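You operate a simulated robot arm through the tools that you are given. There is no shell and no other tool.

Carry out the task below with a simulated robot arm. There is one attempt and no reset: what you move stays moved.

Task
Lock the beam, take off the 2 kg weight and weigh the sack.
Fine: lay the weight on the green arm, free the beam, balance it and lock it again.
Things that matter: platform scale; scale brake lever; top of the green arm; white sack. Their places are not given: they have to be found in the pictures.

The check looks at the end state, three seconds after you hand in, the way a careful person would. Anything else that was tipped, shoved, dropped, spilled or broken makes it a failure.

Robot
A 7-joint arm with a two-finger gripper, fixed in place. Base frame: the origin is at the foot of the arm, x ahead of it, y to its left, z up. Units: mm, rad, N and s.
With the tool pointing down near the work surface it reaches from about 260 to 520 mm from the base axis. Its first joint turns from -1.152 to 1.152 rad. Payload 2.45 kg.
The TCP is the grasp point between the finger pads, 26 mm short of the fingertips. In the tool frame z runs along the fingers and y along their closing line. Largest opening 96 mm; the body of the gripper starts 69 mm behind the TCP.
Orientation is that of the tool frame in the base frame, as a unit quaternion [x, y, z, w]. With the fingers straight down and closing along the base's y, the tool's x points along the base's -x, its y along +y and its z along -z.

Tools
- The arm moves only by the tool step_arm. Its argument "plan" is a list of rows, each a list of 7 numbers: the shift along the base's x, y, z in m, then the turn, a rotation vector about the base's x, y, z in rad, then the gripper command, from -1 (shut) to 1 (fully open), values between in proportion. In form: [[x, y, z, rx, ry, rz, fingers], ...]. A call has 1 to 20 rows; each row is the pose to reach, as a shift and turn from the pose commanded when the call began. Rows are played at 5 a second. More than 50 mm and 0.15 rad between two rows, or a gripper value outside its range, and nothing of the call is played. Where a pose cannot be reached the arm comes as near as it can. A force on the tool above 40 N (or 10 N above the force at the start of the call, whichever is more), or a blocked arm, ends the call early, and 0.2 s more pass. Each finger halts on what it meets, pressing with about 27 N; the grip force reading is that of the motor and also rises with nothing between the fingers. The clock runs only during rows and for 0.2 s after the last one: add rows that repeat a pose to give the fingers time. The reply holds the time, the measured pose of the TCP, the force on the tool along the base axes, the opening and the grip force, in the units named above and with some noise, with the torque about the TCP (base axes, N m) and any sound that the robot's microphone picked up.
- Cameras (640 x 400 px; columns grow to the right, rows downward): "scene" is fixed at [180.4, -399.4, 1442.9]; the picture's right is [0.65, -0.76, 0.00], its down [-0.29, -0.25, -0.93] and it looks along [0.70, 0.60, -0.38] (base axes); focal length 310 px, centre (320, 200). "wrist" rides on the gripper at [82, 3, -98] in the tool frame; the picture's right is [-0.04, 1.00, 0.00], its down [-0.73, -0.03, -0.68] and it looks along [-0.68, -0.03, 0.73] (tool axes); focal length 256 px, centre (320, 200).
- camera(camera): a new picture of that camera. The clock stands still meanwhile.
- point_at(camera, pixels): for up to 12 pixels [column, row] of the newest picture of that camera ("zoom" is the newest enlarged one), the place [x, y, z] in the base frame of the surface seen there, good to about 2 mm. The clock stands still meanwhile.
- close_up(camera, box): a new picture of the part [left, top, right, bottom] of that camera's present view, enlarged. The clock stands still meanwhile.
- sign_off(): hands the job in; it is judged then, once.

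Open the gripper and draw the arm clear of the work before you hand the job in, unless the task says otherwise.

The tools are called after "Request:" by a JSON object that holds its "api" and its "payload". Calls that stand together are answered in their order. step_arm: Moves the arm, as the interface text tells. Its arguments: {"type":"object","properties":{"plan":{"type":"array","items":{"type":"array","items":{"type":"number"}}}},"required":["plan"]} The other tools are called the same way: camera (camera) takes a picture; point_at (camera, pixels) gives the place of the surface under pixels of a picture; close_up (camera, box) takes an enlarged picture of a part of a camera's view; sign_off () hands the job in.

At the start:

```text
time_s: 0.0
tcp_pos: [456.5, 25.3, 1315.0]
orientation: [0.0, 1.0, -0.001, 0.0]
ft_force: [0.4, 0.9, -1.0]
wrist_torque: [0.03, 0.02, 0.01]
gripper_width: 96.1
grasp_force: 0.2
```

scene: 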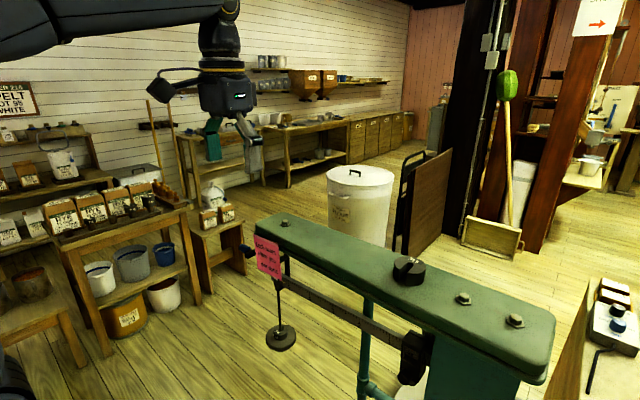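
wrist: 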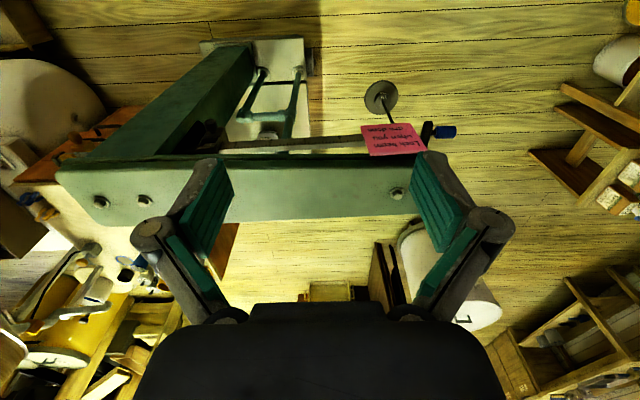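

I see the green arm of the scale running from about (265,225) to (545,360) in the scene view, with a pink note at (268,257) and a hanging weight at (281,338). I take enlarged pictures to read the details.

Request:
{"api": "close_up", "payload": {"camera": "scene", "box": [230, 200, 400, 360]}}

Request:
{"api": "close_up", "payload": {"camera": "scene", "box": [350, 240, 570, 400]}}

Request:
{"api": "close_up", "payload": {"camera": "wrist", "box": [330, 60, 490, 180]}}

Request:
{"api": "close_up", "payload": {"camera": "wrist", "box": [180, 20, 360, 170]}}

```text
2.50 times, centred on (315, 280) of scene
```

zoom: 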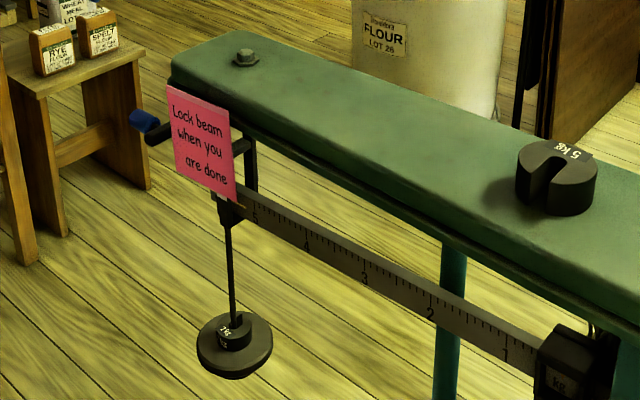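

```text
2.50 times, centred on (460, 320) of scene
```

zoom: 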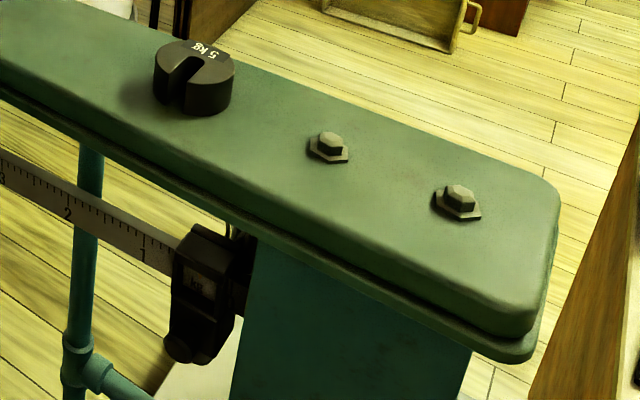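

```text
3.33 times, centred on (410, 120) of wrist
```

zoom: 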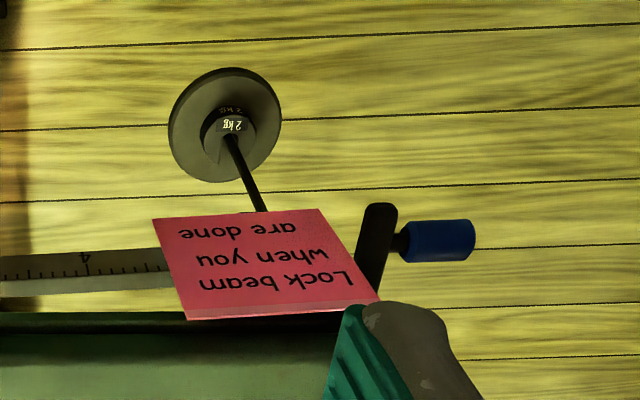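

```text
2.67 times, centred on (270, 95) of wrist
```

zoom: 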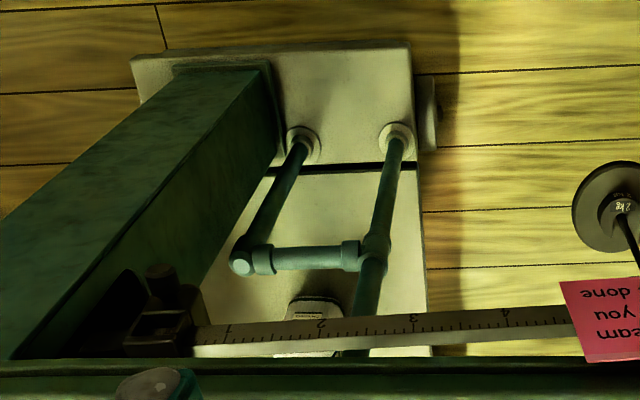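

I see a 5 kg weight on the green top, the 2 kg slotted weight on a hanger below the beam tip, the rider at the low end and a blue-handled lever at wrist (440,132). I get fresh pictures and measure places.

Request:
{"api": "camera", "payload": {"camera": "scene"}}

Request:
{"api": "camera", "payload": {"camera": "wrist"}}

Request:
{"api": "point_at", "payload": {"camera": "scene", "pixels": [[285, 222], [408, 268], [463, 298], [516, 320], [282, 345], [277, 250], [350, 315], [410, 350], [265, 225], [545, 360], [360, 172], [330, 240]]}}

Request:
{"api": "point_at", "payload": {"camera": "wrist", "pixels": [[445, 132], [427, 130], [381, 92], [388, 140], [350, 142], [300, 142], [235, 148], [268, 135], [290, 45], [290, 115], [265, 75], [395, 194]]}}

```text
taken
```

scene: 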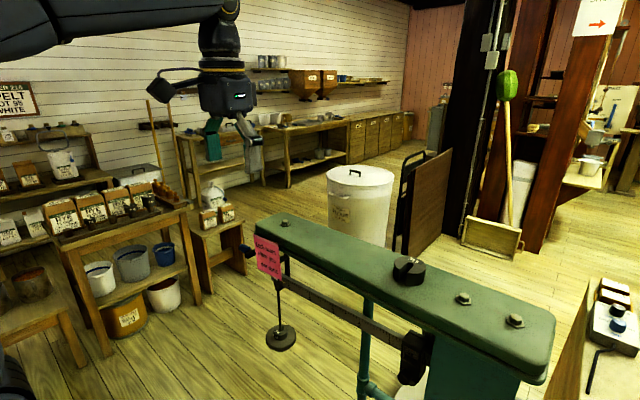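

```text
taken
```

wrist: 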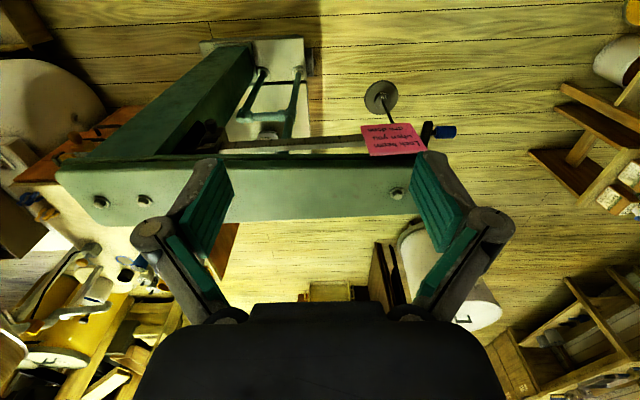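

```text
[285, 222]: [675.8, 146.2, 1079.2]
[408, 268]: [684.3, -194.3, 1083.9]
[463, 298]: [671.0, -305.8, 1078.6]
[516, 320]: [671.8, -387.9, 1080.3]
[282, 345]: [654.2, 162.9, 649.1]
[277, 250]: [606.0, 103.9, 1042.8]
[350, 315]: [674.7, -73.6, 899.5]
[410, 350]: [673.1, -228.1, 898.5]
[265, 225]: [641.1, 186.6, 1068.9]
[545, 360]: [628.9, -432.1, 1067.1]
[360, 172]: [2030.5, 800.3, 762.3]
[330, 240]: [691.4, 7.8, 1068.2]
```

```text
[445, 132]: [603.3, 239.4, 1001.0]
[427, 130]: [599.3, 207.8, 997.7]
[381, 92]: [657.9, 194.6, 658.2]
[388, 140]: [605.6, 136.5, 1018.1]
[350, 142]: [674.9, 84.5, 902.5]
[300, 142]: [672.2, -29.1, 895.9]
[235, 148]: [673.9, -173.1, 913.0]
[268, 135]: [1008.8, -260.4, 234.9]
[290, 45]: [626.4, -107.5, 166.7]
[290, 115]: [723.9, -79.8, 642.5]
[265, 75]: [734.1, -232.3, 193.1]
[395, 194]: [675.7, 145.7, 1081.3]
```

The green top lies at z≈1070, the beam at x≈674, z≈900, the hanger at about (655,180,650), and the lever at (600,210..240,1000). I zoom in further on each of them, and on the platform for the sack.

Request:
{"api": "close_up", "payload": {"camera": "wrist", "box": [390, 110, 470, 160]}}

Request:
{"api": "close_up", "payload": {"camera": "wrist", "box": [350, 70, 414, 120]}}

Request:
{"api": "close_up", "payload": {"camera": "scene", "box": [240, 220, 310, 265]}}

Request:
{"api": "close_up", "payload": {"camera": "scene", "box": [240, 310, 320, 360]}}

Request:
{"api": "close_up", "payload": {"camera": "scene", "box": [360, 320, 450, 400]}}

Request:
{"api": "close_up", "payload": {"camera": "wrist", "box": [200, 90, 330, 165]}}

Request:
{"api": "close_up", "payload": {"camera": "scene", "box": [560, 270, 640, 400]}}

```text
8.00 times, centred on (430, 135) of wrist
```

zoom: 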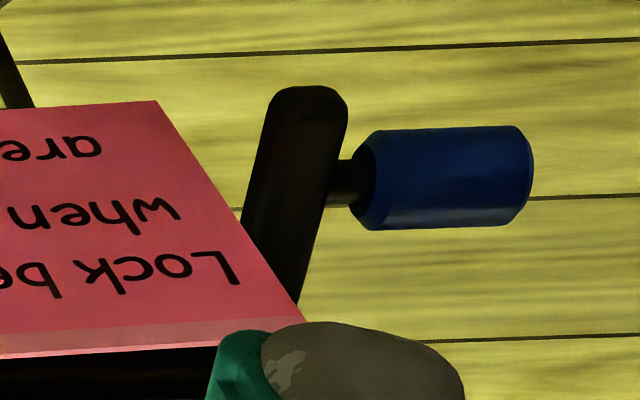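

```text
8.00 times, centred on (382, 95) of wrist
```

zoom: 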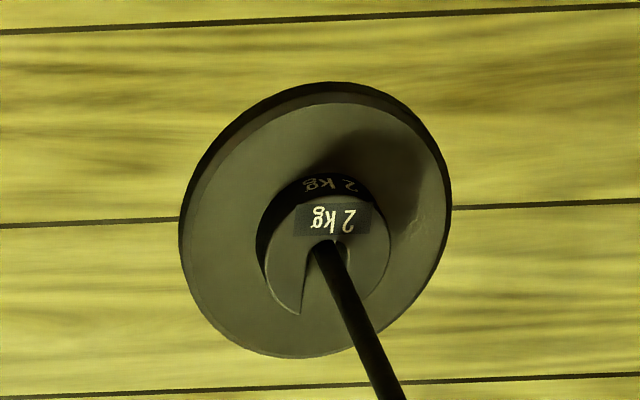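

```text
8.89 times, centred on (275, 242) of scene
```

zoom: 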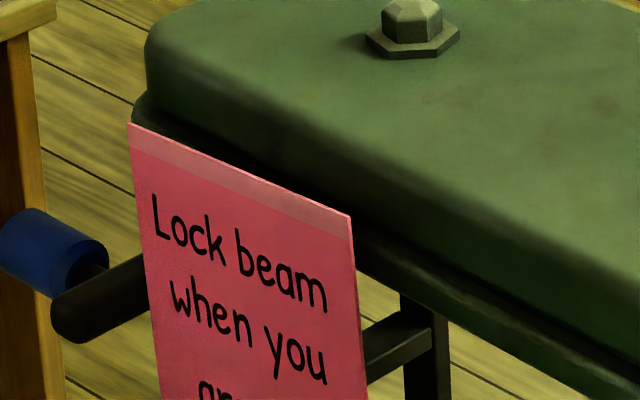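

```text
8.00 times, centred on (280, 335) of scene
```

zoom: 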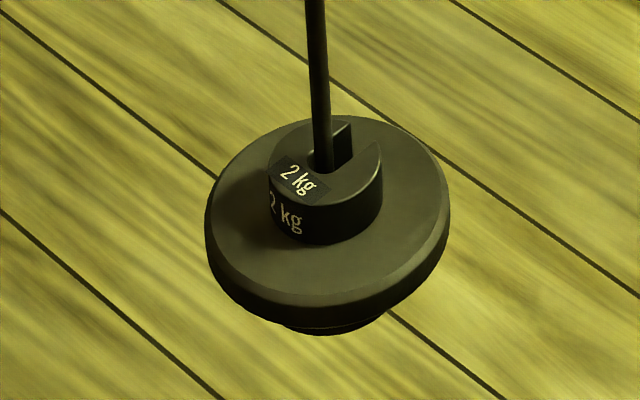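

```text
5.00 times, centred on (405, 360) of scene
```

zoom: 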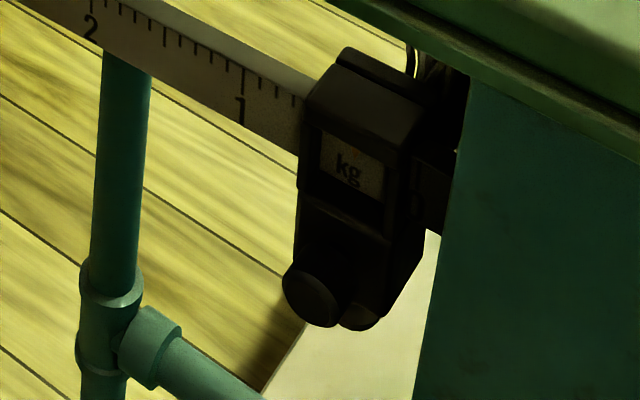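

```text
4.92 times, centred on (265, 128) of wrist
```

zoom: 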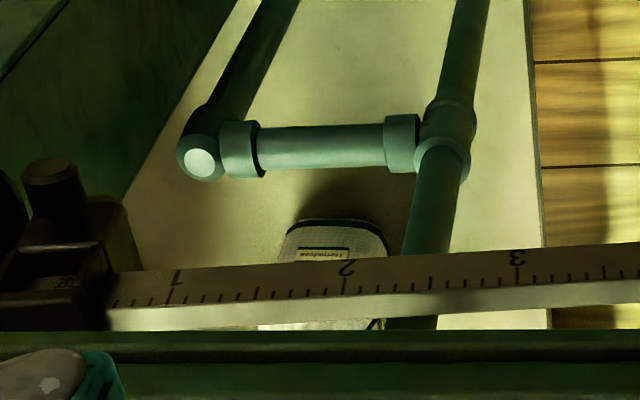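

```text
3.08 times, centred on (600, 335) of scene
```

zoom: 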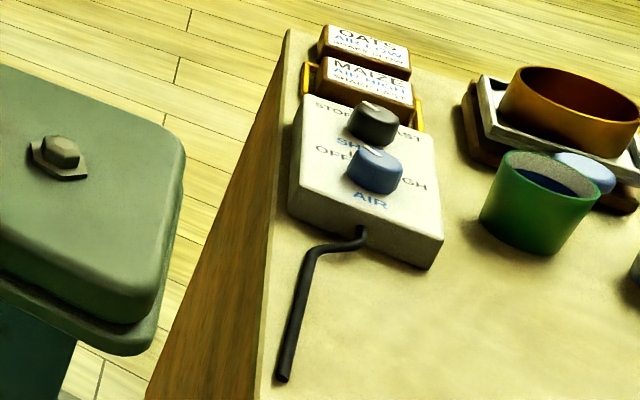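

The 2 kg slotted weight sits on the hanger's plate round its rod, the rider is near 0.5 kg, and the sack already stands on the platform at wrist (266,130). I check sizes of the arm and floor heights, and the slot of the weight.

Request:
{"api": "point_at", "payload": {"camera": "scene", "pixels": [[10, 300], [5, 350], [20, 390], [100, 30], [215, 40], [225, 90], [10, 30], [210, 320], [40, 370], [170, 10], [245, 150], [160, 90]]}}

Request:
{"api": "close_up", "payload": {"camera": "scene", "box": [0, 0, 280, 180]}}

Request:
{"api": "close_up", "payload": {"camera": "scene", "box": [0, 280, 190, 400]}}

```text
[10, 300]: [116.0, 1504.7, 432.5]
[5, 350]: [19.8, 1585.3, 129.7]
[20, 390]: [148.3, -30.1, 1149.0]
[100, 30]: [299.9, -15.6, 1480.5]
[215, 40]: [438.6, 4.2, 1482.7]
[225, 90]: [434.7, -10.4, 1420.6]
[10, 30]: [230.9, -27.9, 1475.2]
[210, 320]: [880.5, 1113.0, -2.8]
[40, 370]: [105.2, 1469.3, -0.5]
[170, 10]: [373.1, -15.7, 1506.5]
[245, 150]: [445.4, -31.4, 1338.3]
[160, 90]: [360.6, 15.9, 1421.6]
```

```text
2.22 times, centred on (140, 90) of scene
```

zoom: 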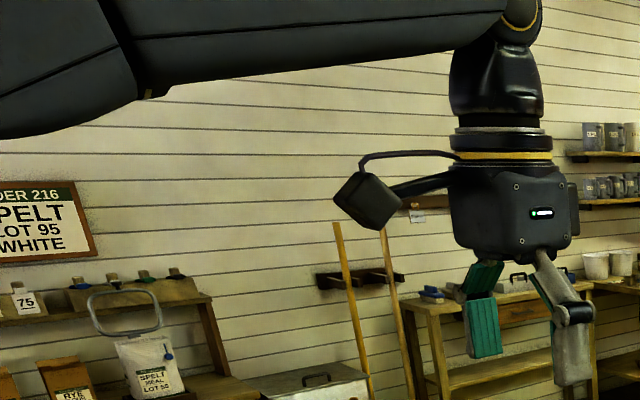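

```text
3.33 times, centred on (95, 340) of scene
```

zoom: 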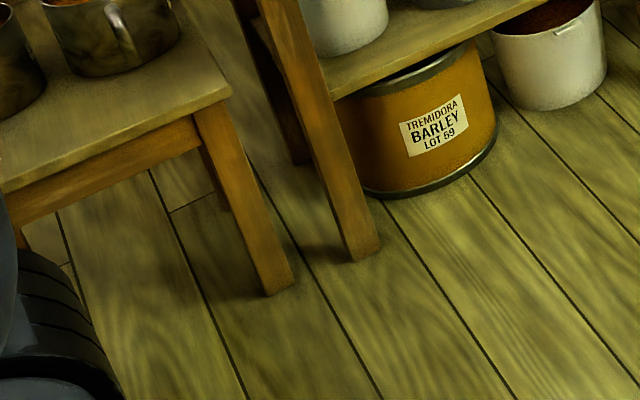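

The floor is at z≈0 and the arm's own shoulder sits near z≈1150. I tilt the tool up so that the wrist camera looks level, and move to about (400,160,1130) to see the lever and beam from the front.

Request:
{"api": "step_arm", "payload": {"plan": [[-0.01, 0.02, -0.03, 0, -0.137, 0, 1], [-0.02, 0.045, -0.06, 0, -0.274, 0, 1], [-0.03, 0.07, -0.09, 0, -0.41, 0, 1], [-0.04, 0.095, -0.12, 0, -0.547, 0, 1], [-0.05, 0.12, -0.15, 0, -0.684, 0, 1], [-0.056, 0.135, -0.185, 0, -0.82, 0, 1], [-0.056, 0.135, -0.215, 0, -0.82, 0, 1], [-0.056, 0.135, -0.215, 0, -0.82, 0, 1]]}}

Request:
{"api": "camera", "payload": {"camera": "wrist"}}

Request:
{"api": "camera", "payload": {"camera": "scene"}}

```text
time_s: 1.8
tcp_pos: [402.1, 159.1, 1101.3]
orientation: [-0.001, 0.917, 0.001, 0.398]
ft_force: [-0.7, 1.0, 0.5]
wrist_torque: [-0.04, -0.02, -0.01]
gripper_width: 96.0
grasp_force: 0.1
```

```text
taken
```

wrist: 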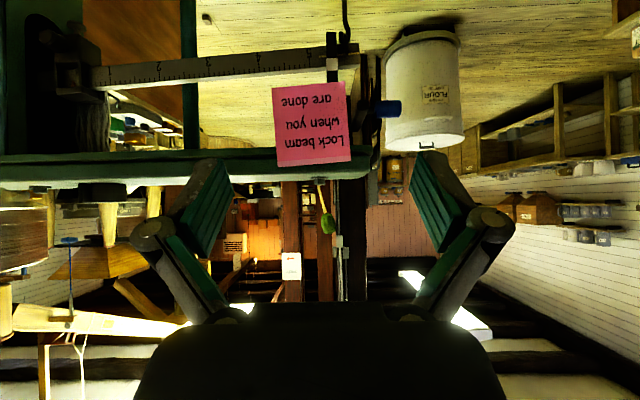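

```text
taken
```

scene: 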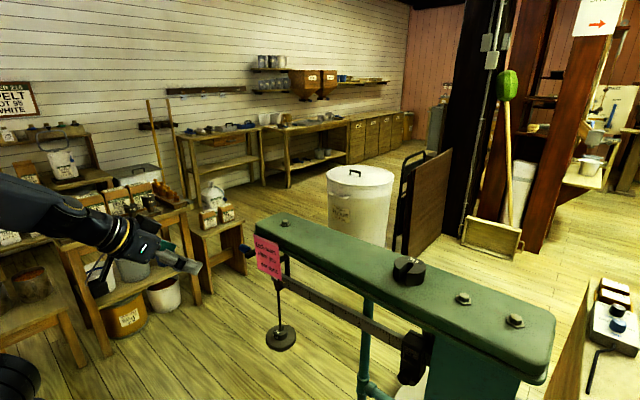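

The wrist view (upside down: image down is +z) shows the beam, note and lever with blue handle at (385,108). I go lower to see beneath the note, and zoom.

Request:
{"api": "close_up", "payload": {"camera": "wrist", "box": [250, 0, 430, 190]}}

Request:
{"api": "close_up", "payload": {"camera": "wrist", "box": [0, 0, 200, 200]}}

Request:
{"api": "step_arm", "payload": {"plan": [[0, 0.03, -0.04, 0, 0, 0, 1], [0, 0.06, -0.08, 0, 0, 0, 1], [0, 0.07, -0.12, 0, 0, 0, 1], [0, 0.07, -0.16, 0, 0, 0, 1], [0, 0.07, -0.16, 0, 0, 0, 1]]}}

Request:
{"api": "camera", "payload": {"camera": "wrist"}}

Request:
{"api": "close_up", "payload": {"camera": "wrist", "box": [240, 80, 420, 210]}}

```text
2.11 times, centred on (340, 95) of wrist
```

zoom: 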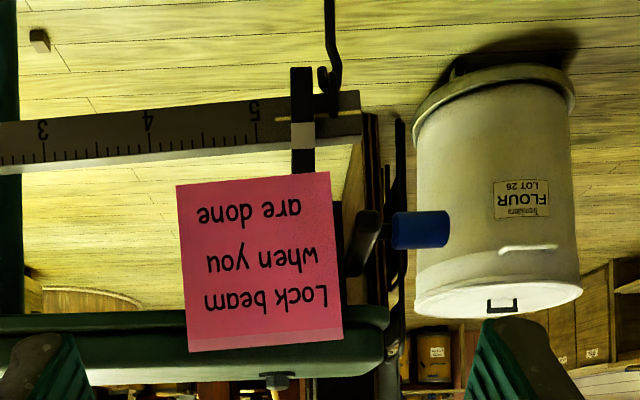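

```text
2.00 times, centred on (100, 100) of wrist
```

zoom: 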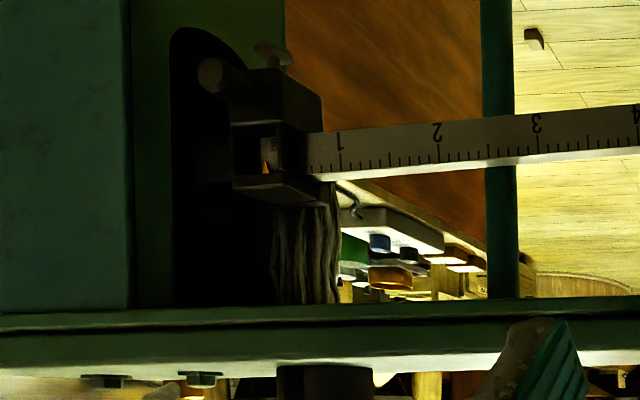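

```text
time_s: 3.0
tcp_pos: [399.3, 231.9, 941.6]
orientation: [0.0, 0.918, 0.0, 0.397]
ft_force: [0.1, 0.2, -0.5]
wrist_torque: [-0.02, 0.01, 0.0]
gripper_width: 95.9
grasp_force: 0.2
```

```text
taken
```

wrist: 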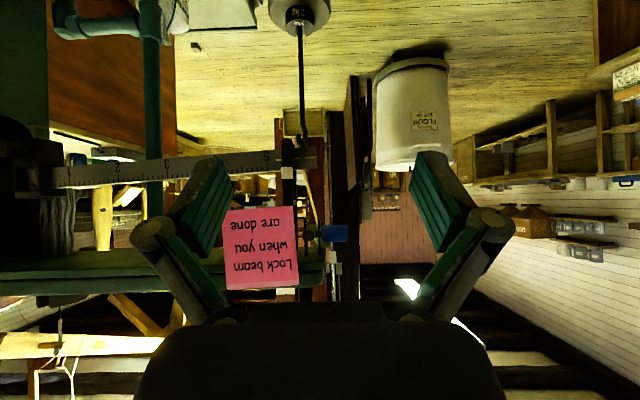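

```text
3.08 times, centred on (330, 145) of wrist
```

zoom: 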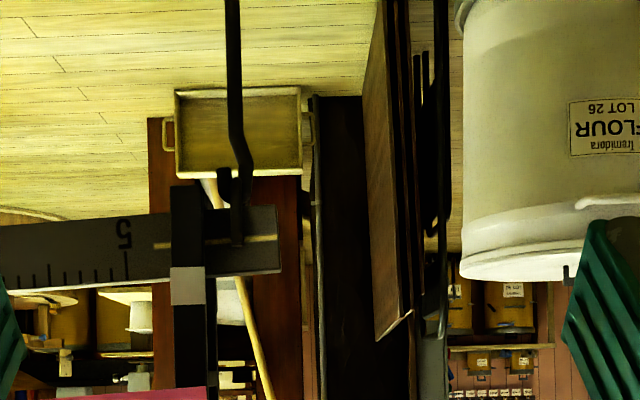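

The beam tip passes through a guard plate with a white index mark; the beam's yellow line is below it, so the tip is low. I look closer at the lever at (330,233) and measure.

Request:
{"api": "close_up", "payload": {"camera": "wrist", "box": [260, 150, 370, 300]}}

Request:
{"api": "point_at", "payload": {"camera": "zoom", "pixels": [[390, 220], [380, 200]]}}

Request:
{"api": "point_at", "payload": {"camera": "wrist", "pixels": [[335, 233], [309, 230], [312, 238], [288, 172], [260, 215], [294, 285], [262, 160], [310, 157], [300, 100], [298, 13], [320, 15], [291, 210]]}}

```text
2.67 times, centred on (315, 225) of wrist
```

zoom: 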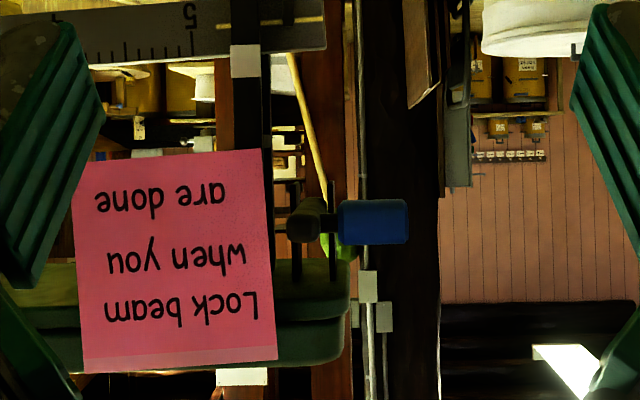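

```text
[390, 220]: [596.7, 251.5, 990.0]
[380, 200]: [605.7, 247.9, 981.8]
```

```text
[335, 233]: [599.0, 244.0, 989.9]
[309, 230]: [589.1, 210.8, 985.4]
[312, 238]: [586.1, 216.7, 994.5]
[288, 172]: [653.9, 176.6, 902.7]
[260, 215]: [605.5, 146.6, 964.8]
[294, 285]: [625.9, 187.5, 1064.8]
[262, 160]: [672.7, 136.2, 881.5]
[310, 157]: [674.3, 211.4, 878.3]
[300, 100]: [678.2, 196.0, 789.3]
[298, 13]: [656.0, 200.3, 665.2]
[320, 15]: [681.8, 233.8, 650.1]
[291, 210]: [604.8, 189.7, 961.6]
```

The lever points toward the robot with its end at about (588,212,988) and the handle at y 225–258. I swing the tool to yaw -45° from the left side to see the pivot and the lever's direction.

Request:
{"api": "step_arm", "payload": {"plan": [[0.0, 0.03, 0, 0, 0, -0.131, 1], [0.01, 0.06, 0, 0, 0, -0.262, 1], [0.03, 0.09, 0, 0, 0, -0.393, 1], [0.05, 0.11, 0.01, 0, 0, -0.524, 1], [0.07, 0.12, 0.01, 0, 0, -0.655, 1], [0.08, 0.13, 0.01, 0, 0, -0.785, 1], [0.08, 0.13, 0.01, 0, 0, -0.785, 1], [0.08, 0.13, 0.01, 0, 0, -0.785, 1]]}}

Request:
{"api": "camera", "payload": {"camera": "wrist"}}

Request:
{"api": "camera", "payload": {"camera": "scene"}}

```text
time_s: 4.8
tcp_pos: [371.2, 312.5, 967.4]
orientation: [0.35, 0.848, -0.152, 0.368]
ft_force: [0.0, 0.1, -0.2]
wrist_torque: [-0.02, 0.0, -0.01]
gripper_width: 95.9
grasp_force: 0.0
out of reach, approached as far as the arm can: row 1, 2, 3, 4, 5, 6, 7, 8
```

```text
taken
```

wrist: 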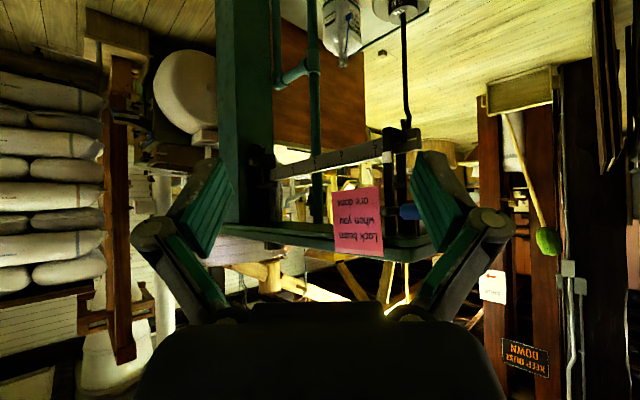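

```text
taken
```

scene: 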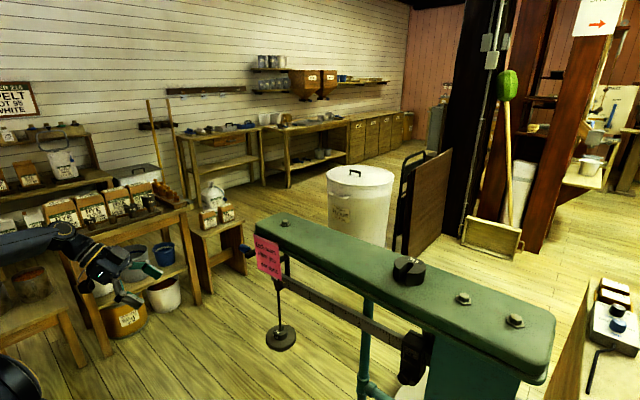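

The arm came only to (371,313,967), but the view shows the lever from the side at (410,211). I zoom there.

Request:
{"api": "close_up", "payload": {"camera": "wrist", "box": [330, 120, 450, 270]}}

Request:
{"api": "point_at", "payload": {"camera": "zoom", "pixels": [[390, 205], [370, 220], [425, 240], [470, 170], [350, 70], [340, 90]]}}

Request:
{"api": "close_up", "payload": {"camera": "wrist", "box": [230, 120, 350, 200]}}

Request:
{"api": "close_up", "payload": {"camera": "wrist", "box": [290, 0, 430, 90]}}

```text
2.67 times, centred on (390, 195) of wrist
```

zoom: 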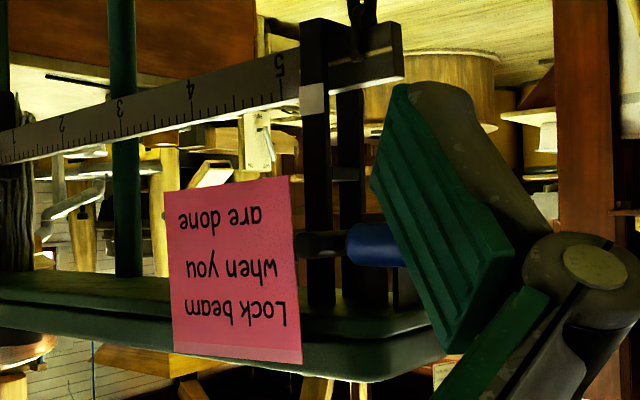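

```text
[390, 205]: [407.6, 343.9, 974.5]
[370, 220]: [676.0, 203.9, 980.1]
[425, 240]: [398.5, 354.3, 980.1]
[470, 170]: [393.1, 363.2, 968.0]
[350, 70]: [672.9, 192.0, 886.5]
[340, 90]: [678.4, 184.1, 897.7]
```

```text
5.00 times, centred on (290, 160) of wrist
```

zoom: 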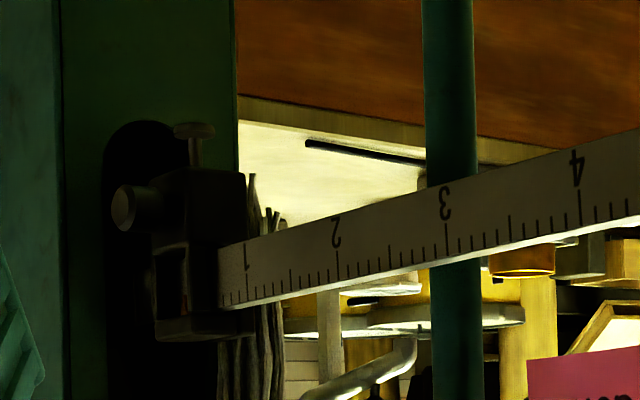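

```text
4.44 times, centred on (360, 45) of wrist
```

zoom: 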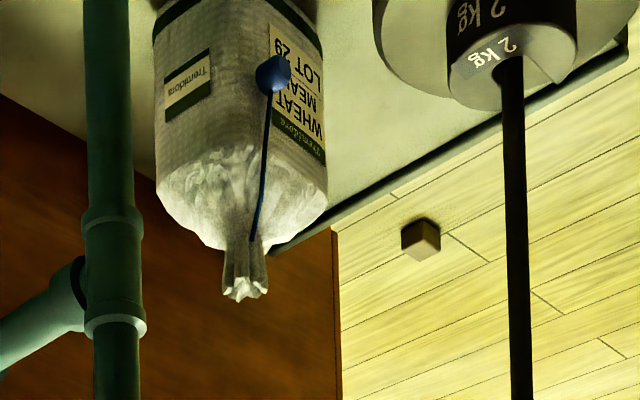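

A finger hides the handle. I shut the gripper to clear the view and look again.

Request:
{"api": "step_arm", "payload": {"plan": [[0, 0, 0, 0, 0, 0, -1], [0, 0, 0, 0, 0, 0, -1], [0, 0, 0, 0, 0, 0, -1], [0, 0, 0, 0, 0, 0, -1], [0, 0, 0, 0, 0, 0, -1], [0, 0, 0, 0, 0, 0, -1]]}}

Request:
{"api": "camera", "payload": {"camera": "wrist"}}

Request:
{"api": "close_up", "payload": {"camera": "wrist", "box": [360, 120, 460, 270]}}

Request:
{"api": "close_up", "payload": {"camera": "wrist", "box": [380, 180, 440, 240]}}

Request:
{"api": "point_at", "payload": {"camera": "wrist", "pixels": [[408, 210], [400, 211], [392, 211], [397, 213], [387, 155], [398, 170], [388, 180], [405, 235], [415, 140], [420, 211]]}}

```text
time_s: 6.2
tcp_pos: [372.5, 311.8, 966.9]
orientation: [0.351, 0.847, -0.152, 0.368]
ft_force: [0.0, 0.9, 0.1]
wrist_torque: [0.01, 0.02, 0.01]
gripper_width: 0.0
grasp_force: 27.3
```

```text
taken
```

wrist: 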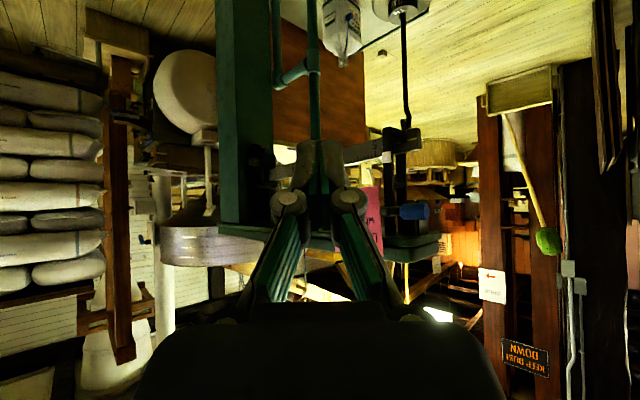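

```text
2.67 times, centred on (410, 195) of wrist
```

zoom: 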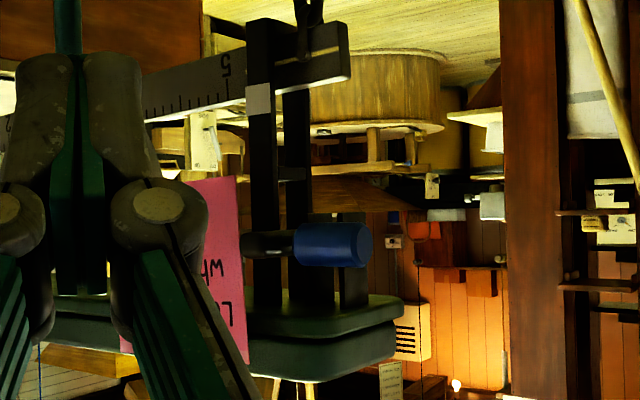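

```text
6.67 times, centred on (410, 210) of wrist
```

zoom: 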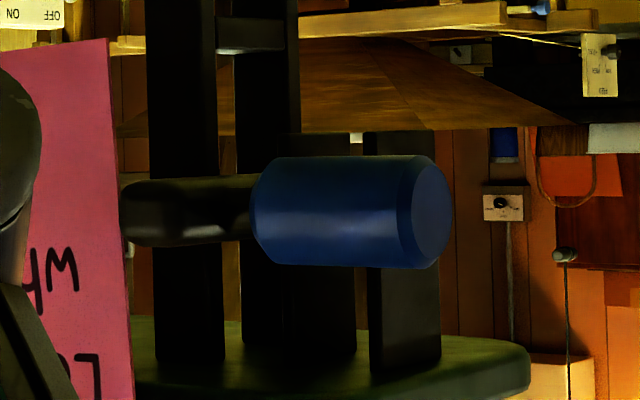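

```text
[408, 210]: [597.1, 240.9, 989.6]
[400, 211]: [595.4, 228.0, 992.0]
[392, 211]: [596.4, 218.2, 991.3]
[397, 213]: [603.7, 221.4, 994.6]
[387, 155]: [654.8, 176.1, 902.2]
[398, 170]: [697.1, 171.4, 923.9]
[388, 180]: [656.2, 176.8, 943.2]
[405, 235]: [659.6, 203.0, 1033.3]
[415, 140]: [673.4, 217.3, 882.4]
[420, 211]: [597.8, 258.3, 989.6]
```

The lever seems level and hinged on a bracket near (660–690, 205, ~990). I query the scene for the parts behind the note, and try moving further out for a better side view.

Request:
{"api": "point_at", "payload": {"camera": "scene", "pixels": [[284, 259], [288, 258], [288, 264], [247, 249], [253, 253], [282, 262]]}}

Request:
{"api": "step_arm", "payload": {"plan": [[0.02, 0.0, 0.0, 0, 0, 0, -1], [0.04, 0.0, 0, 0, 0, 0, -1], [0.06, 0.0, 0, 0, 0, 0, -1], [0.08, 0.01, 0, 0, 0, 0, -1], [0.1, 0.02, 0, 0, 0, 0, -1], [0.1, 0.02, 0, 0, 0, 0, -1]]}}

Request:
{"api": "camera", "payload": {"camera": "wrist"}}

```text
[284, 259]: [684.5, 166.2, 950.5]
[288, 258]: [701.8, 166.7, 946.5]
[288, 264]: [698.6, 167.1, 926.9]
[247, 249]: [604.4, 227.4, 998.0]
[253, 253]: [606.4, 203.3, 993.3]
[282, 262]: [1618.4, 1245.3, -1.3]
```

```text
time_s: 7.6
tcp_pos: [381.4, 297.2, 981.1]
orientation: [0.35, 0.848, -0.151, 0.368]
ft_force: [0.1, -0.3, -0.1]
wrist_torque: [0.03, 0.01, -0.01]
gripper_width: 0.0
grasp_force: 27.1
out of reach, approached as far as the arm can: row 1, 2, 3, 4, 5, 6
```

```text
taken
```

wrist: 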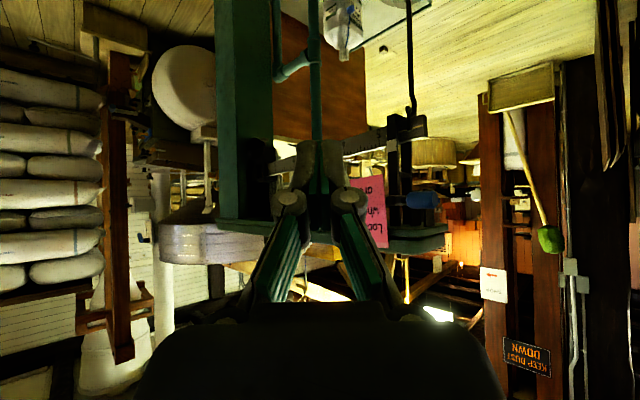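

Reach is limited in this yaw, but the lever and bracket are visible at (400,200). I zoom strongly there.

Request:
{"api": "close_up", "payload": {"camera": "wrist", "box": [370, 160, 450, 260]}}

Request:
{"api": "point_at", "payload": {"camera": "zoom", "pixels": [[330, 270], [385, 270], [440, 270], [330, 140], [280, 270], [360, 240], [300, 330], [410, 240], [265, 100], [210, 300], [215, 260], [390, 210]]}}

```text
4.00 times, centred on (410, 210) of wrist
```

zoom: 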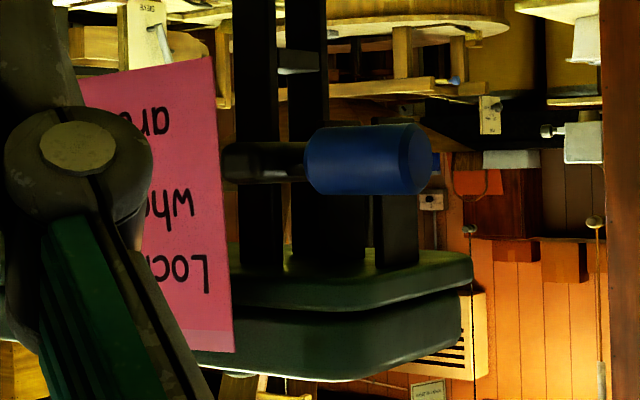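

```text
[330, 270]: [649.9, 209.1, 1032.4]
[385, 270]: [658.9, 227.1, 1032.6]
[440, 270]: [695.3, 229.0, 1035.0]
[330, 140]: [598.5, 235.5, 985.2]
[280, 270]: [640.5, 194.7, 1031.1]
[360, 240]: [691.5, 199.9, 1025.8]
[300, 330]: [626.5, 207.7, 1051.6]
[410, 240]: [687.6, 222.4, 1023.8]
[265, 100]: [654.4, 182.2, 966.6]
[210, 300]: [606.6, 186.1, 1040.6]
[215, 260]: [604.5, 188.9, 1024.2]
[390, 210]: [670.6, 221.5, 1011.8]
```

The bracket plate hangs at about (670–690, 221) below the arm's underside (z≈1032), so the lever cranks about a y axis and has room only to swing down. I return to yaw 0 and stop in front of and above the handle, fingers shut.

Request:
{"api": "step_arm", "payload": {"plan": [[0.0, -0.01, 0.01, 0, 0, 0.131, -1], [0.01, -0.02, 0.02, 0, 0, 0.262, -1], [0.03, -0.03, 0.03, 0, 0, 0.393, -1], [0.05, -0.04, 0.04, 0, 0, 0.524, -1], [0.07, -0.05, 0.05, 0, 0, 0.655, -1], [0.09, -0.055, 0.06, 0, 0, 0.785, -1], [0.119, -0.055, 0.07, 0, 0, 0.785, -1], [0.119, -0.055, 0.07, 0, 0, 0.785, -1]]}}

Request:
{"api": "camera", "payload": {"camera": "wrist"}}

Request:
{"api": "close_up", "payload": {"camera": "wrist", "box": [220, 60, 420, 190]}}

```text
time_s: 9.4
tcp_pos: [455.5, 248.4, 1060.1]
orientation: [0.001, 0.917, 0.001, 0.399]
ft_force: [-0.3, 0.2, 0.7]
wrist_torque: [-0.04, -0.03, -0.02]
gripper_width: 0.0
grasp_force: 26.9
out of reach, approached as far as the arm can: row 5, 6, 7, 8
```

```text
taken
```

wrist: 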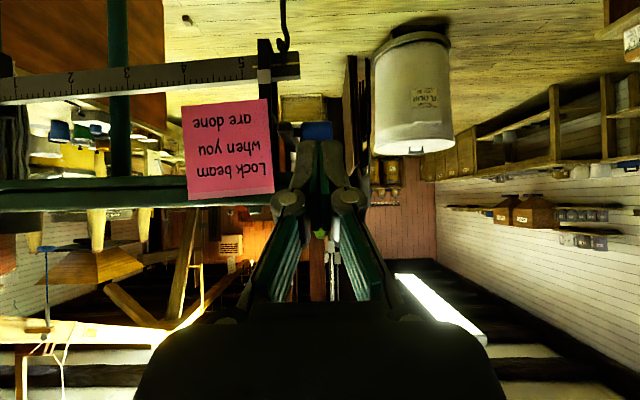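

```text
3.08 times, centred on (320, 125) of wrist
```

zoom: 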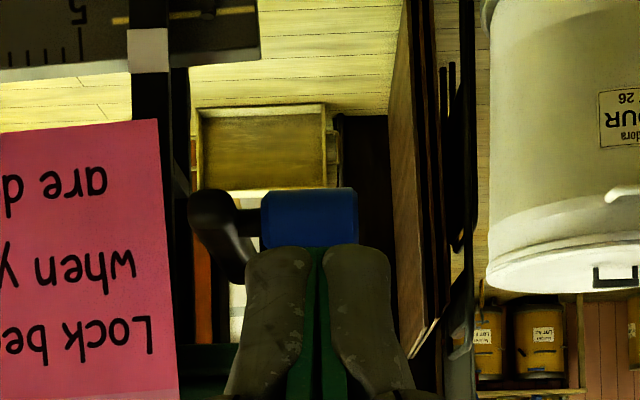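

The arm stopped at (455,248,1060), short of my goal: about 518 mm out in this tilt. I look at the arm's posture from the scene camera.

Request:
{"api": "camera", "payload": {"camera": "scene"}}

Request:
{"api": "close_up", "payload": {"camera": "scene", "box": [0, 160, 260, 400]}}

Request:
{"api": "point_at", "payload": {"camera": "scene", "pixels": [[20, 390], [5, 230], [40, 230], [80, 230], [120, 235], [140, 250], [170, 255], [10, 260], [195, 262], [10, 380], [40, 200], [30, 370]]}}

```text
taken
```

scene: 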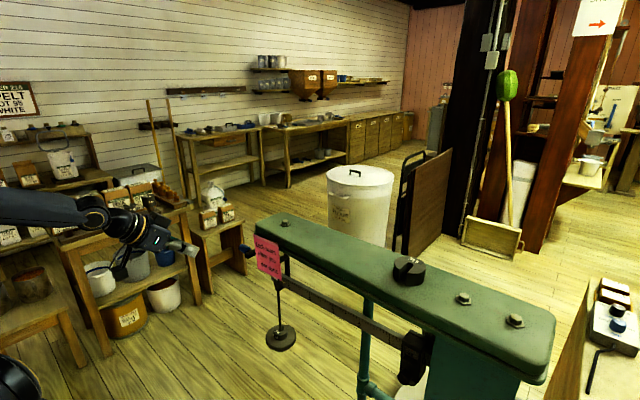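

```text
1.67 times, centred on (130, 280) of scene
```

zoom: 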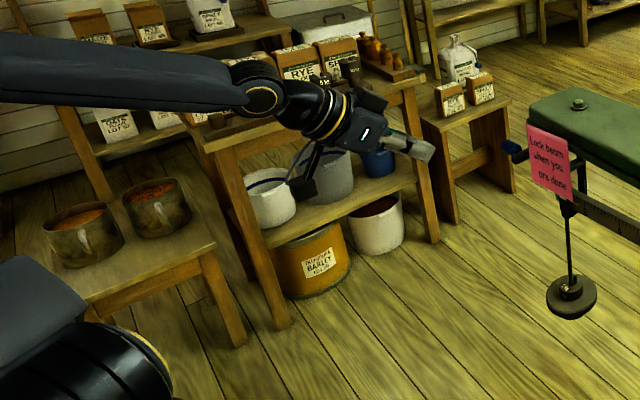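

```text
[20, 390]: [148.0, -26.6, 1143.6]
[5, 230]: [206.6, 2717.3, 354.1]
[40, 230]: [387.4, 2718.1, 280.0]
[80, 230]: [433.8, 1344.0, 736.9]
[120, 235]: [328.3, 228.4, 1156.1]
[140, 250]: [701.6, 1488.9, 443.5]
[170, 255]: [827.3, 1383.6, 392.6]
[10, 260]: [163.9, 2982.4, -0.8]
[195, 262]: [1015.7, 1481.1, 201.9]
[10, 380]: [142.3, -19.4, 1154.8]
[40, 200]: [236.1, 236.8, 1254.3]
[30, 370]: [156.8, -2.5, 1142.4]
```

The wrist is near (328,228,1156) and the forearm comes from far left, so it seems that the first joint sits at its limit after the swing. I go back toward the centre and look whether the elbow returns behind the wrist.

Request:
{"api": "step_arm", "payload": {"plan": [[-0.01, -0.04, 0.03, 0, 0, 0, -1], [-0.02, -0.08, 0.06, 0, 0, 0, -1], [-0.03, -0.12, 0.09, 0, 0.0, 0, -1], [-0.03, -0.16, 0.12, 0, 0, 0, -1], [-0.03, -0.2, 0.15, 0, 0, 0, -1], [-0.03, -0.24, 0.15, 0, 0, 0, -1], [-0.03, -0.26, 0.15, 0, 0, 0, -1], [-0.03, -0.26, 0.15, 0, 0, 0, -1]]}}

Request:
{"api": "camera", "payload": {"camera": "scene"}}

```text
refused: row 1 steps farther than a row can; nothing moved
```

```text
taken
```

scene: 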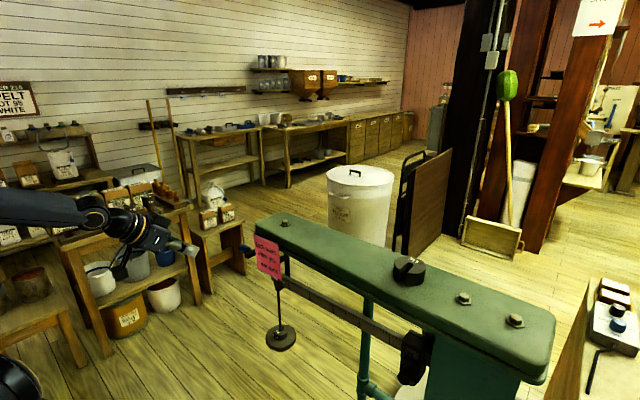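

The row was slightly longer than 50 mm; I repeat with smaller steps.

Request:
{"api": "step_arm", "payload": {"plan": [[-0.005, -0.035, 0.03, 0, 0, 0, -1], [-0.01, -0.07, 0.06, 0, 0, 0, -1], [-0.015, -0.105, 0.09, 0, 0.0, 0, -1], [-0.02, -0.14, 0.12, 0, 0, 0, -1], [-0.02, -0.175, 0.15, 0, 0, 0, -1], [-0.02, -0.21, 0.15, 0, 0, 0, -1], [-0.02, -0.25, 0.15, 0, 0, 0, -1], [-0.02, -0.25, 0.15, 0, 0, 0, -1]]}}

Request:
{"api": "camera", "payload": {"camera": "scene"}}

```text
time_s: 11.2
tcp_pos: [434.3, -2.9, 1211.3]
orientation: [-0.001, 0.917, 0.001, 0.398]
ft_force: [0.0, -0.2, -0.6]
wrist_torque: [0.0, 0.01, 0.01]
gripper_width: 0.0
grasp_force: 26.7
```

```text
taken
```

scene: 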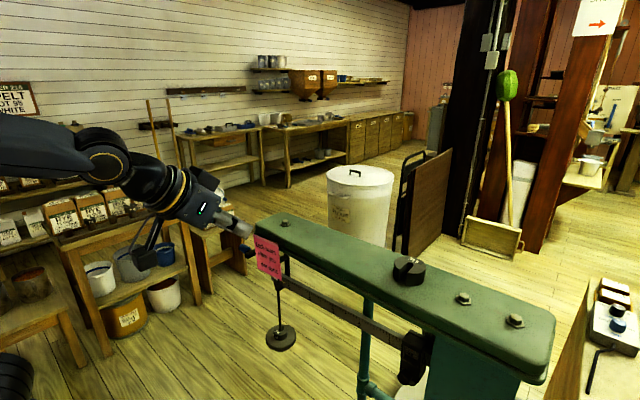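

Request:
{"api": "point_at", "payload": {"camera": "scene", "pixels": [[10, 150], [40, 155], [80, 160], [105, 165], [150, 180], [195, 205], [240, 232], [20, 380]]}}

Request:
{"api": "close_up", "payload": {"camera": "scene", "box": [0, 100, 260, 280]}}

```text
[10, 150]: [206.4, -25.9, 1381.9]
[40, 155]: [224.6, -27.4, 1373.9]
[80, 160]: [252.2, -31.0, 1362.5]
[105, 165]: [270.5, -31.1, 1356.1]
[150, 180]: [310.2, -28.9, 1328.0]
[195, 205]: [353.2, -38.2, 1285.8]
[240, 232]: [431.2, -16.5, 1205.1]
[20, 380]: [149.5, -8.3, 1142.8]
```

```text
2.22 times, centred on (130, 190) of scene
```

zoom: 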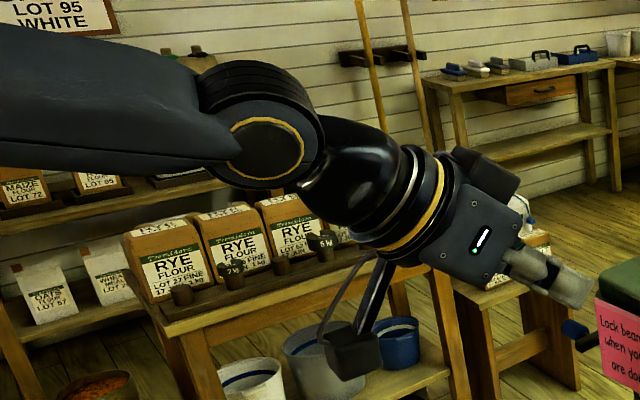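

The arm now lies in its own plane again (wrist joint near (280,0,1350)). I test the forward reach with a level tool, staying above the green top.

Request:
{"api": "step_arm", "payload": {"plan": [[0.02, 0, 0, 0, -0.125, 0, -1], [0.04, 0, 0, 0, -0.25, 0, -1], [0.06, 0, 0, 0, -0.375, 0, -1], [0.08, 0, 0, 0, -0.5, 0, -1], [0.1, 0, 0, 0, -0.625, 0, -1], [0.12, 0, 0, 0, -0.75, 0, -1], [0.15, 0, 0, 0, -0.75, 0, -1], [0.18, 0, -0.01, 0, -0.75, 0, -1], [0.21, 0, -0.02, 0, -0.75, 0, -1], [0.21, 0, -0.02, 0, -0.75, 0, -1]]}}

Request:
{"api": "camera", "payload": {"camera": "scene"}}

Request:
{"api": "camera", "payload": {"camera": "wrist"}}

```text
time_s: 13.4
tcp_pos: [645.7, 0.1, 1192.0]
orientation: [0.0, 0.707, 0.0, 0.707]
ft_force: [-0.1, 0.3, 0.2]
wrist_torque: [-0.01, 0.03, 0.02]
gripper_width: 0.1
grasp_force: 27.1
```

```text
taken
```

scene: 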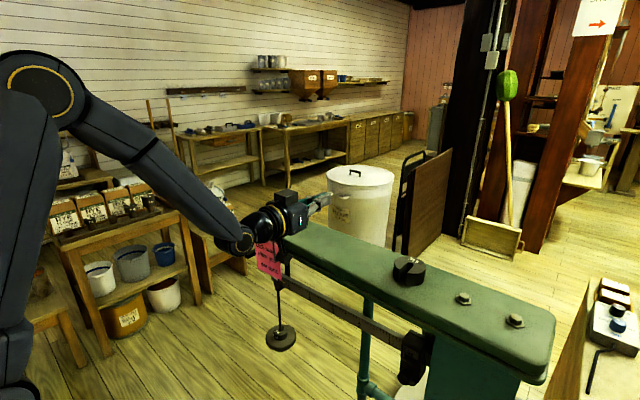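

```text
taken
```

wrist: 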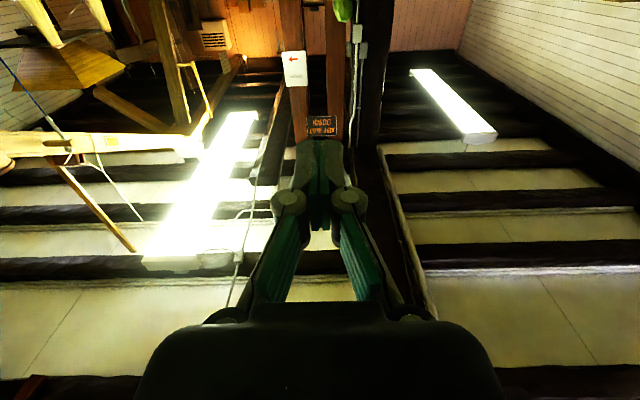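

The reach is good with the arm in its plane: TCP (646,0,1192) level. I draw back, tilt the tool 45° down, then in a second call turn the whole arm by yaw 0.35 toward the lever.

Request:
{"api": "step_arm", "payload": {"plan": [[-0.03, 0, 0.0, 0, 0, 0, -1], [-0.07, 0, 0, 0, 0.1, 0, -1], [-0.11, 0, 0, 0, 0.24, 0, -1], [-0.15, 0, 0, 0, 0.38, 0, -1], [-0.18, 0, -0.01, 0, 0.52, 0, -1], [-0.18, 0, -0.03, 0, 0.66, 0, -1], [-0.18, 0, -0.05, 0, 0.785, 0, -1], [-0.18, 0, -0.05, 0, 0.785, 0, -1]]}}

Request:
{"api": "step_arm", "payload": {"plan": [[0.0, 0.04, 0.0, 0, 0, 0.08, -1], [0.0, 0.08, 0, 0, 0, 0.16, -1], [0, 0.12, 0, 0, 0, 0.24, -1], [0, 0.16, -0.01, 0, 0, 0.32, -1], [0.02, 0.195, -0.02, 0, 0, 0.35, -1], [0.04, 0.205, -0.05, 0, 0, 0.35, -1], [0.06, 0.21, -0.07, 0, 0, 0.35, -1], [0.06, 0.21, -0.07, 0, 0, 0.35, -1]]}}

Request:
{"api": "camera", "payload": {"camera": "scene"}}

Request:
{"api": "camera", "payload": {"camera": "wrist"}}

```text
time_s: 15.2
tcp_pos: [463.0, -0.1, 1142.8]
orientation: [0.0, 0.925, 0.0, 0.381]
ft_force: [0.4, 0.6, -1.5]
wrist_torque: [-0.01, 0.05, -0.01]
gripper_width: 0.1
grasp_force: 26.8
```

```text
time_s: 17.0
tcp_pos: [479.4, 194.2, 1114.8]
orientation: [-0.16, 0.91, 0.066, 0.377]
ft_force: [0.0, -1.0, -0.1]
wrist_torque: [-0.01, 0.0, -0.02]
gripper_width: 0.0
grasp_force: 26.8
out of reach, approached as far as the arm can: row 6, 7, 8
```

```text
taken
```

scene: 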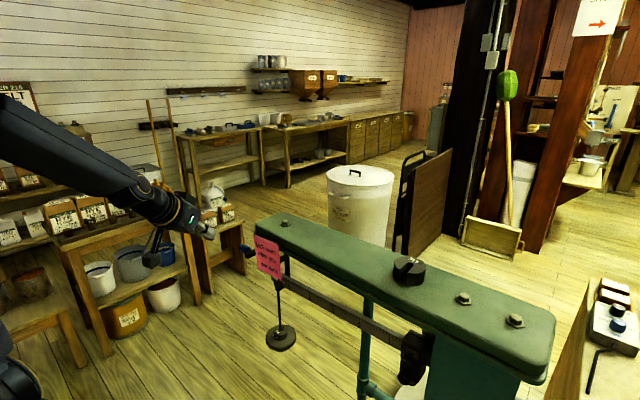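

```text
taken
```

wrist: 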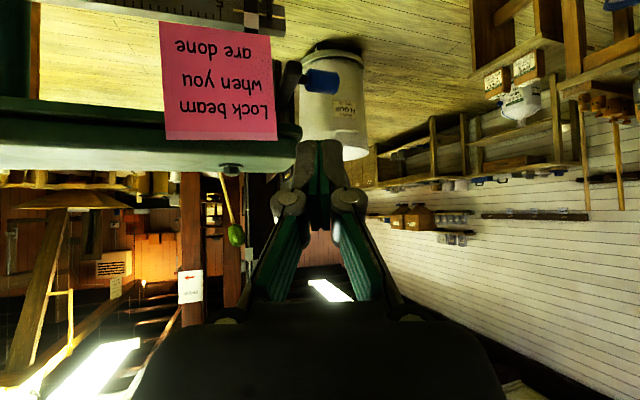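

The arm stuck where the wrist is straight. I go back to the centre plane, bend the wrist up to level there as in the test, then swing the arm toward the lever while level.

Request:
{"api": "step_arm", "payload": {"plan": [[-0.01, -0.04, 0.01, 0, 0, -0.08, -1], [-0.01, -0.08, 0.02, 0, 0, -0.16, -1], [-0.01, -0.12, 0.02, 0, 0, -0.24, -1], [-0.01, -0.16, 0.02, 0, 0, -0.32, -1], [-0.01, -0.194, 0.02, 0, 0, -0.35, -1], [-0.01, -0.194, 0.02, 0, 0, -0.35, -1]]}}

Request:
{"api": "step_arm", "payload": {"plan": [[0.03, 0, 0.0, 0, -0.13, 0, -1], [0.05, 0, 0, 0, -0.26, 0, -1], [0.07, 0, 0.01, 0, -0.39, 0, -1], [0.09, 0, 0.01, 0, -0.52, 0, -1], [0.09, 0, 0.01, 0, -0.65, 0, -1], [0.08, 0, 0.01, 0, -0.785, 0, -1], [0.06, 0, 0, 0, -0.785, 0, -1], [0.03, 0, -0.01, 0, -0.785, 0, -1], [0.03, 0, -0.01, 0, -0.785, 0, -1]]}}

Request:
{"api": "camera", "payload": {"camera": "scene"}}

```text
time_s: 18.4
tcp_pos: [467.7, 1.6, 1133.3]
orientation: [-0.001, 0.924, 0.001, 0.382]
ft_force: [-0.3, 0.7, 0.2]
wrist_torque: [-0.04, 0.03, 0.0]
gripper_width: 0.0
grasp_force: 27.3
```

```text
time_s: 20.4
tcp_pos: [558.9, 1.6, 1123.5]
orientation: [0.0, 0.707, 0.0, 0.708]
ft_force: [0.0, 0.1, 0.1]
wrist_torque: [0.01, -0.02, 0.02]
gripper_width: 0.0
grasp_force: 26.9
out of reach, approached as far as the arm can: row 6, 7, 8, 9
```

```text
taken
```

scene: 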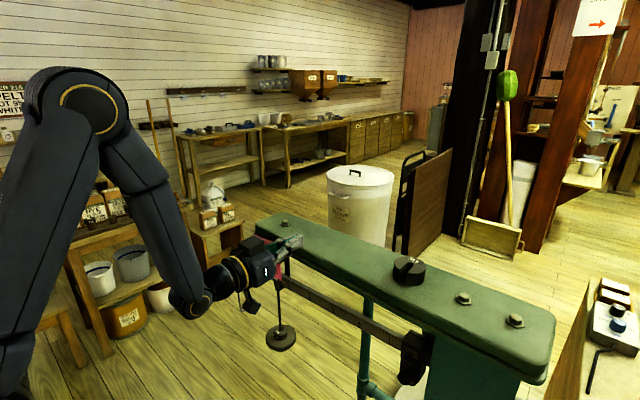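

Level reach runs from about 559 mm outward, enough for lever and weight. I swing level at 600 mm radius and z≈1150 to the lever's bearing (yaw 0.38).

Request:
{"api": "step_arm", "payload": {"plan": [[0.041, 0, 0.017, 0, 0, 0, -1], [0.039, 0.046, 0.027, 0, 0, 0.08, -1], [0.033, 0.094, 0.027, 0, 0, 0.16, -1], [0.024, 0.141, 0.027, 0, 0, 0.24, -1], [0.011, 0.187, 0.027, 0, 0, 0.32, -1], [-0.002, 0.22, 0.027, 0, 0, 0.38, -1], [-0.002, 0.22, 0.027, 0, 0, 0.38, -1]]}}

Request:
{"api": "camera", "payload": {"camera": "scene"}}

Request:
{"api": "close_up", "payload": {"camera": "scene", "box": [200, 180, 330, 280]}}

```text
time_s: 22.0
tcp_pos: [558.5, 222.7, 1150.9]
orientation: [-0.135, 0.694, 0.135, 0.694]
ft_force: [0.4, 0.4, 0.2]
wrist_torque: [-0.02, 0.01, 0.02]
gripper_width: 0.1
grasp_force: 26.9
```

```text
taken
```

scene: 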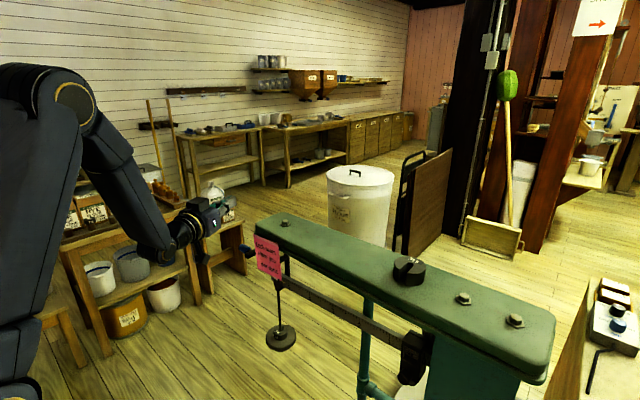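

```text
4.00 times, centred on (265, 230) of scene
```

zoom: 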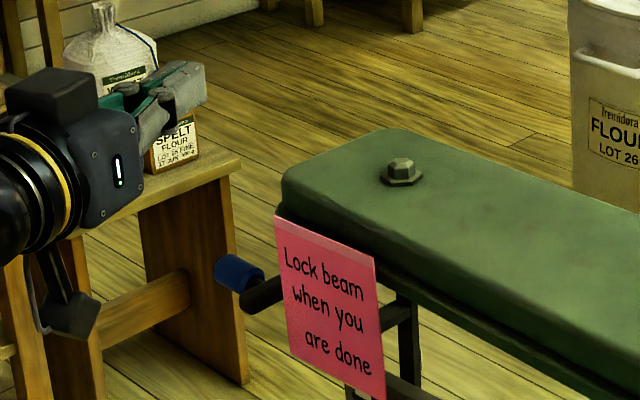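

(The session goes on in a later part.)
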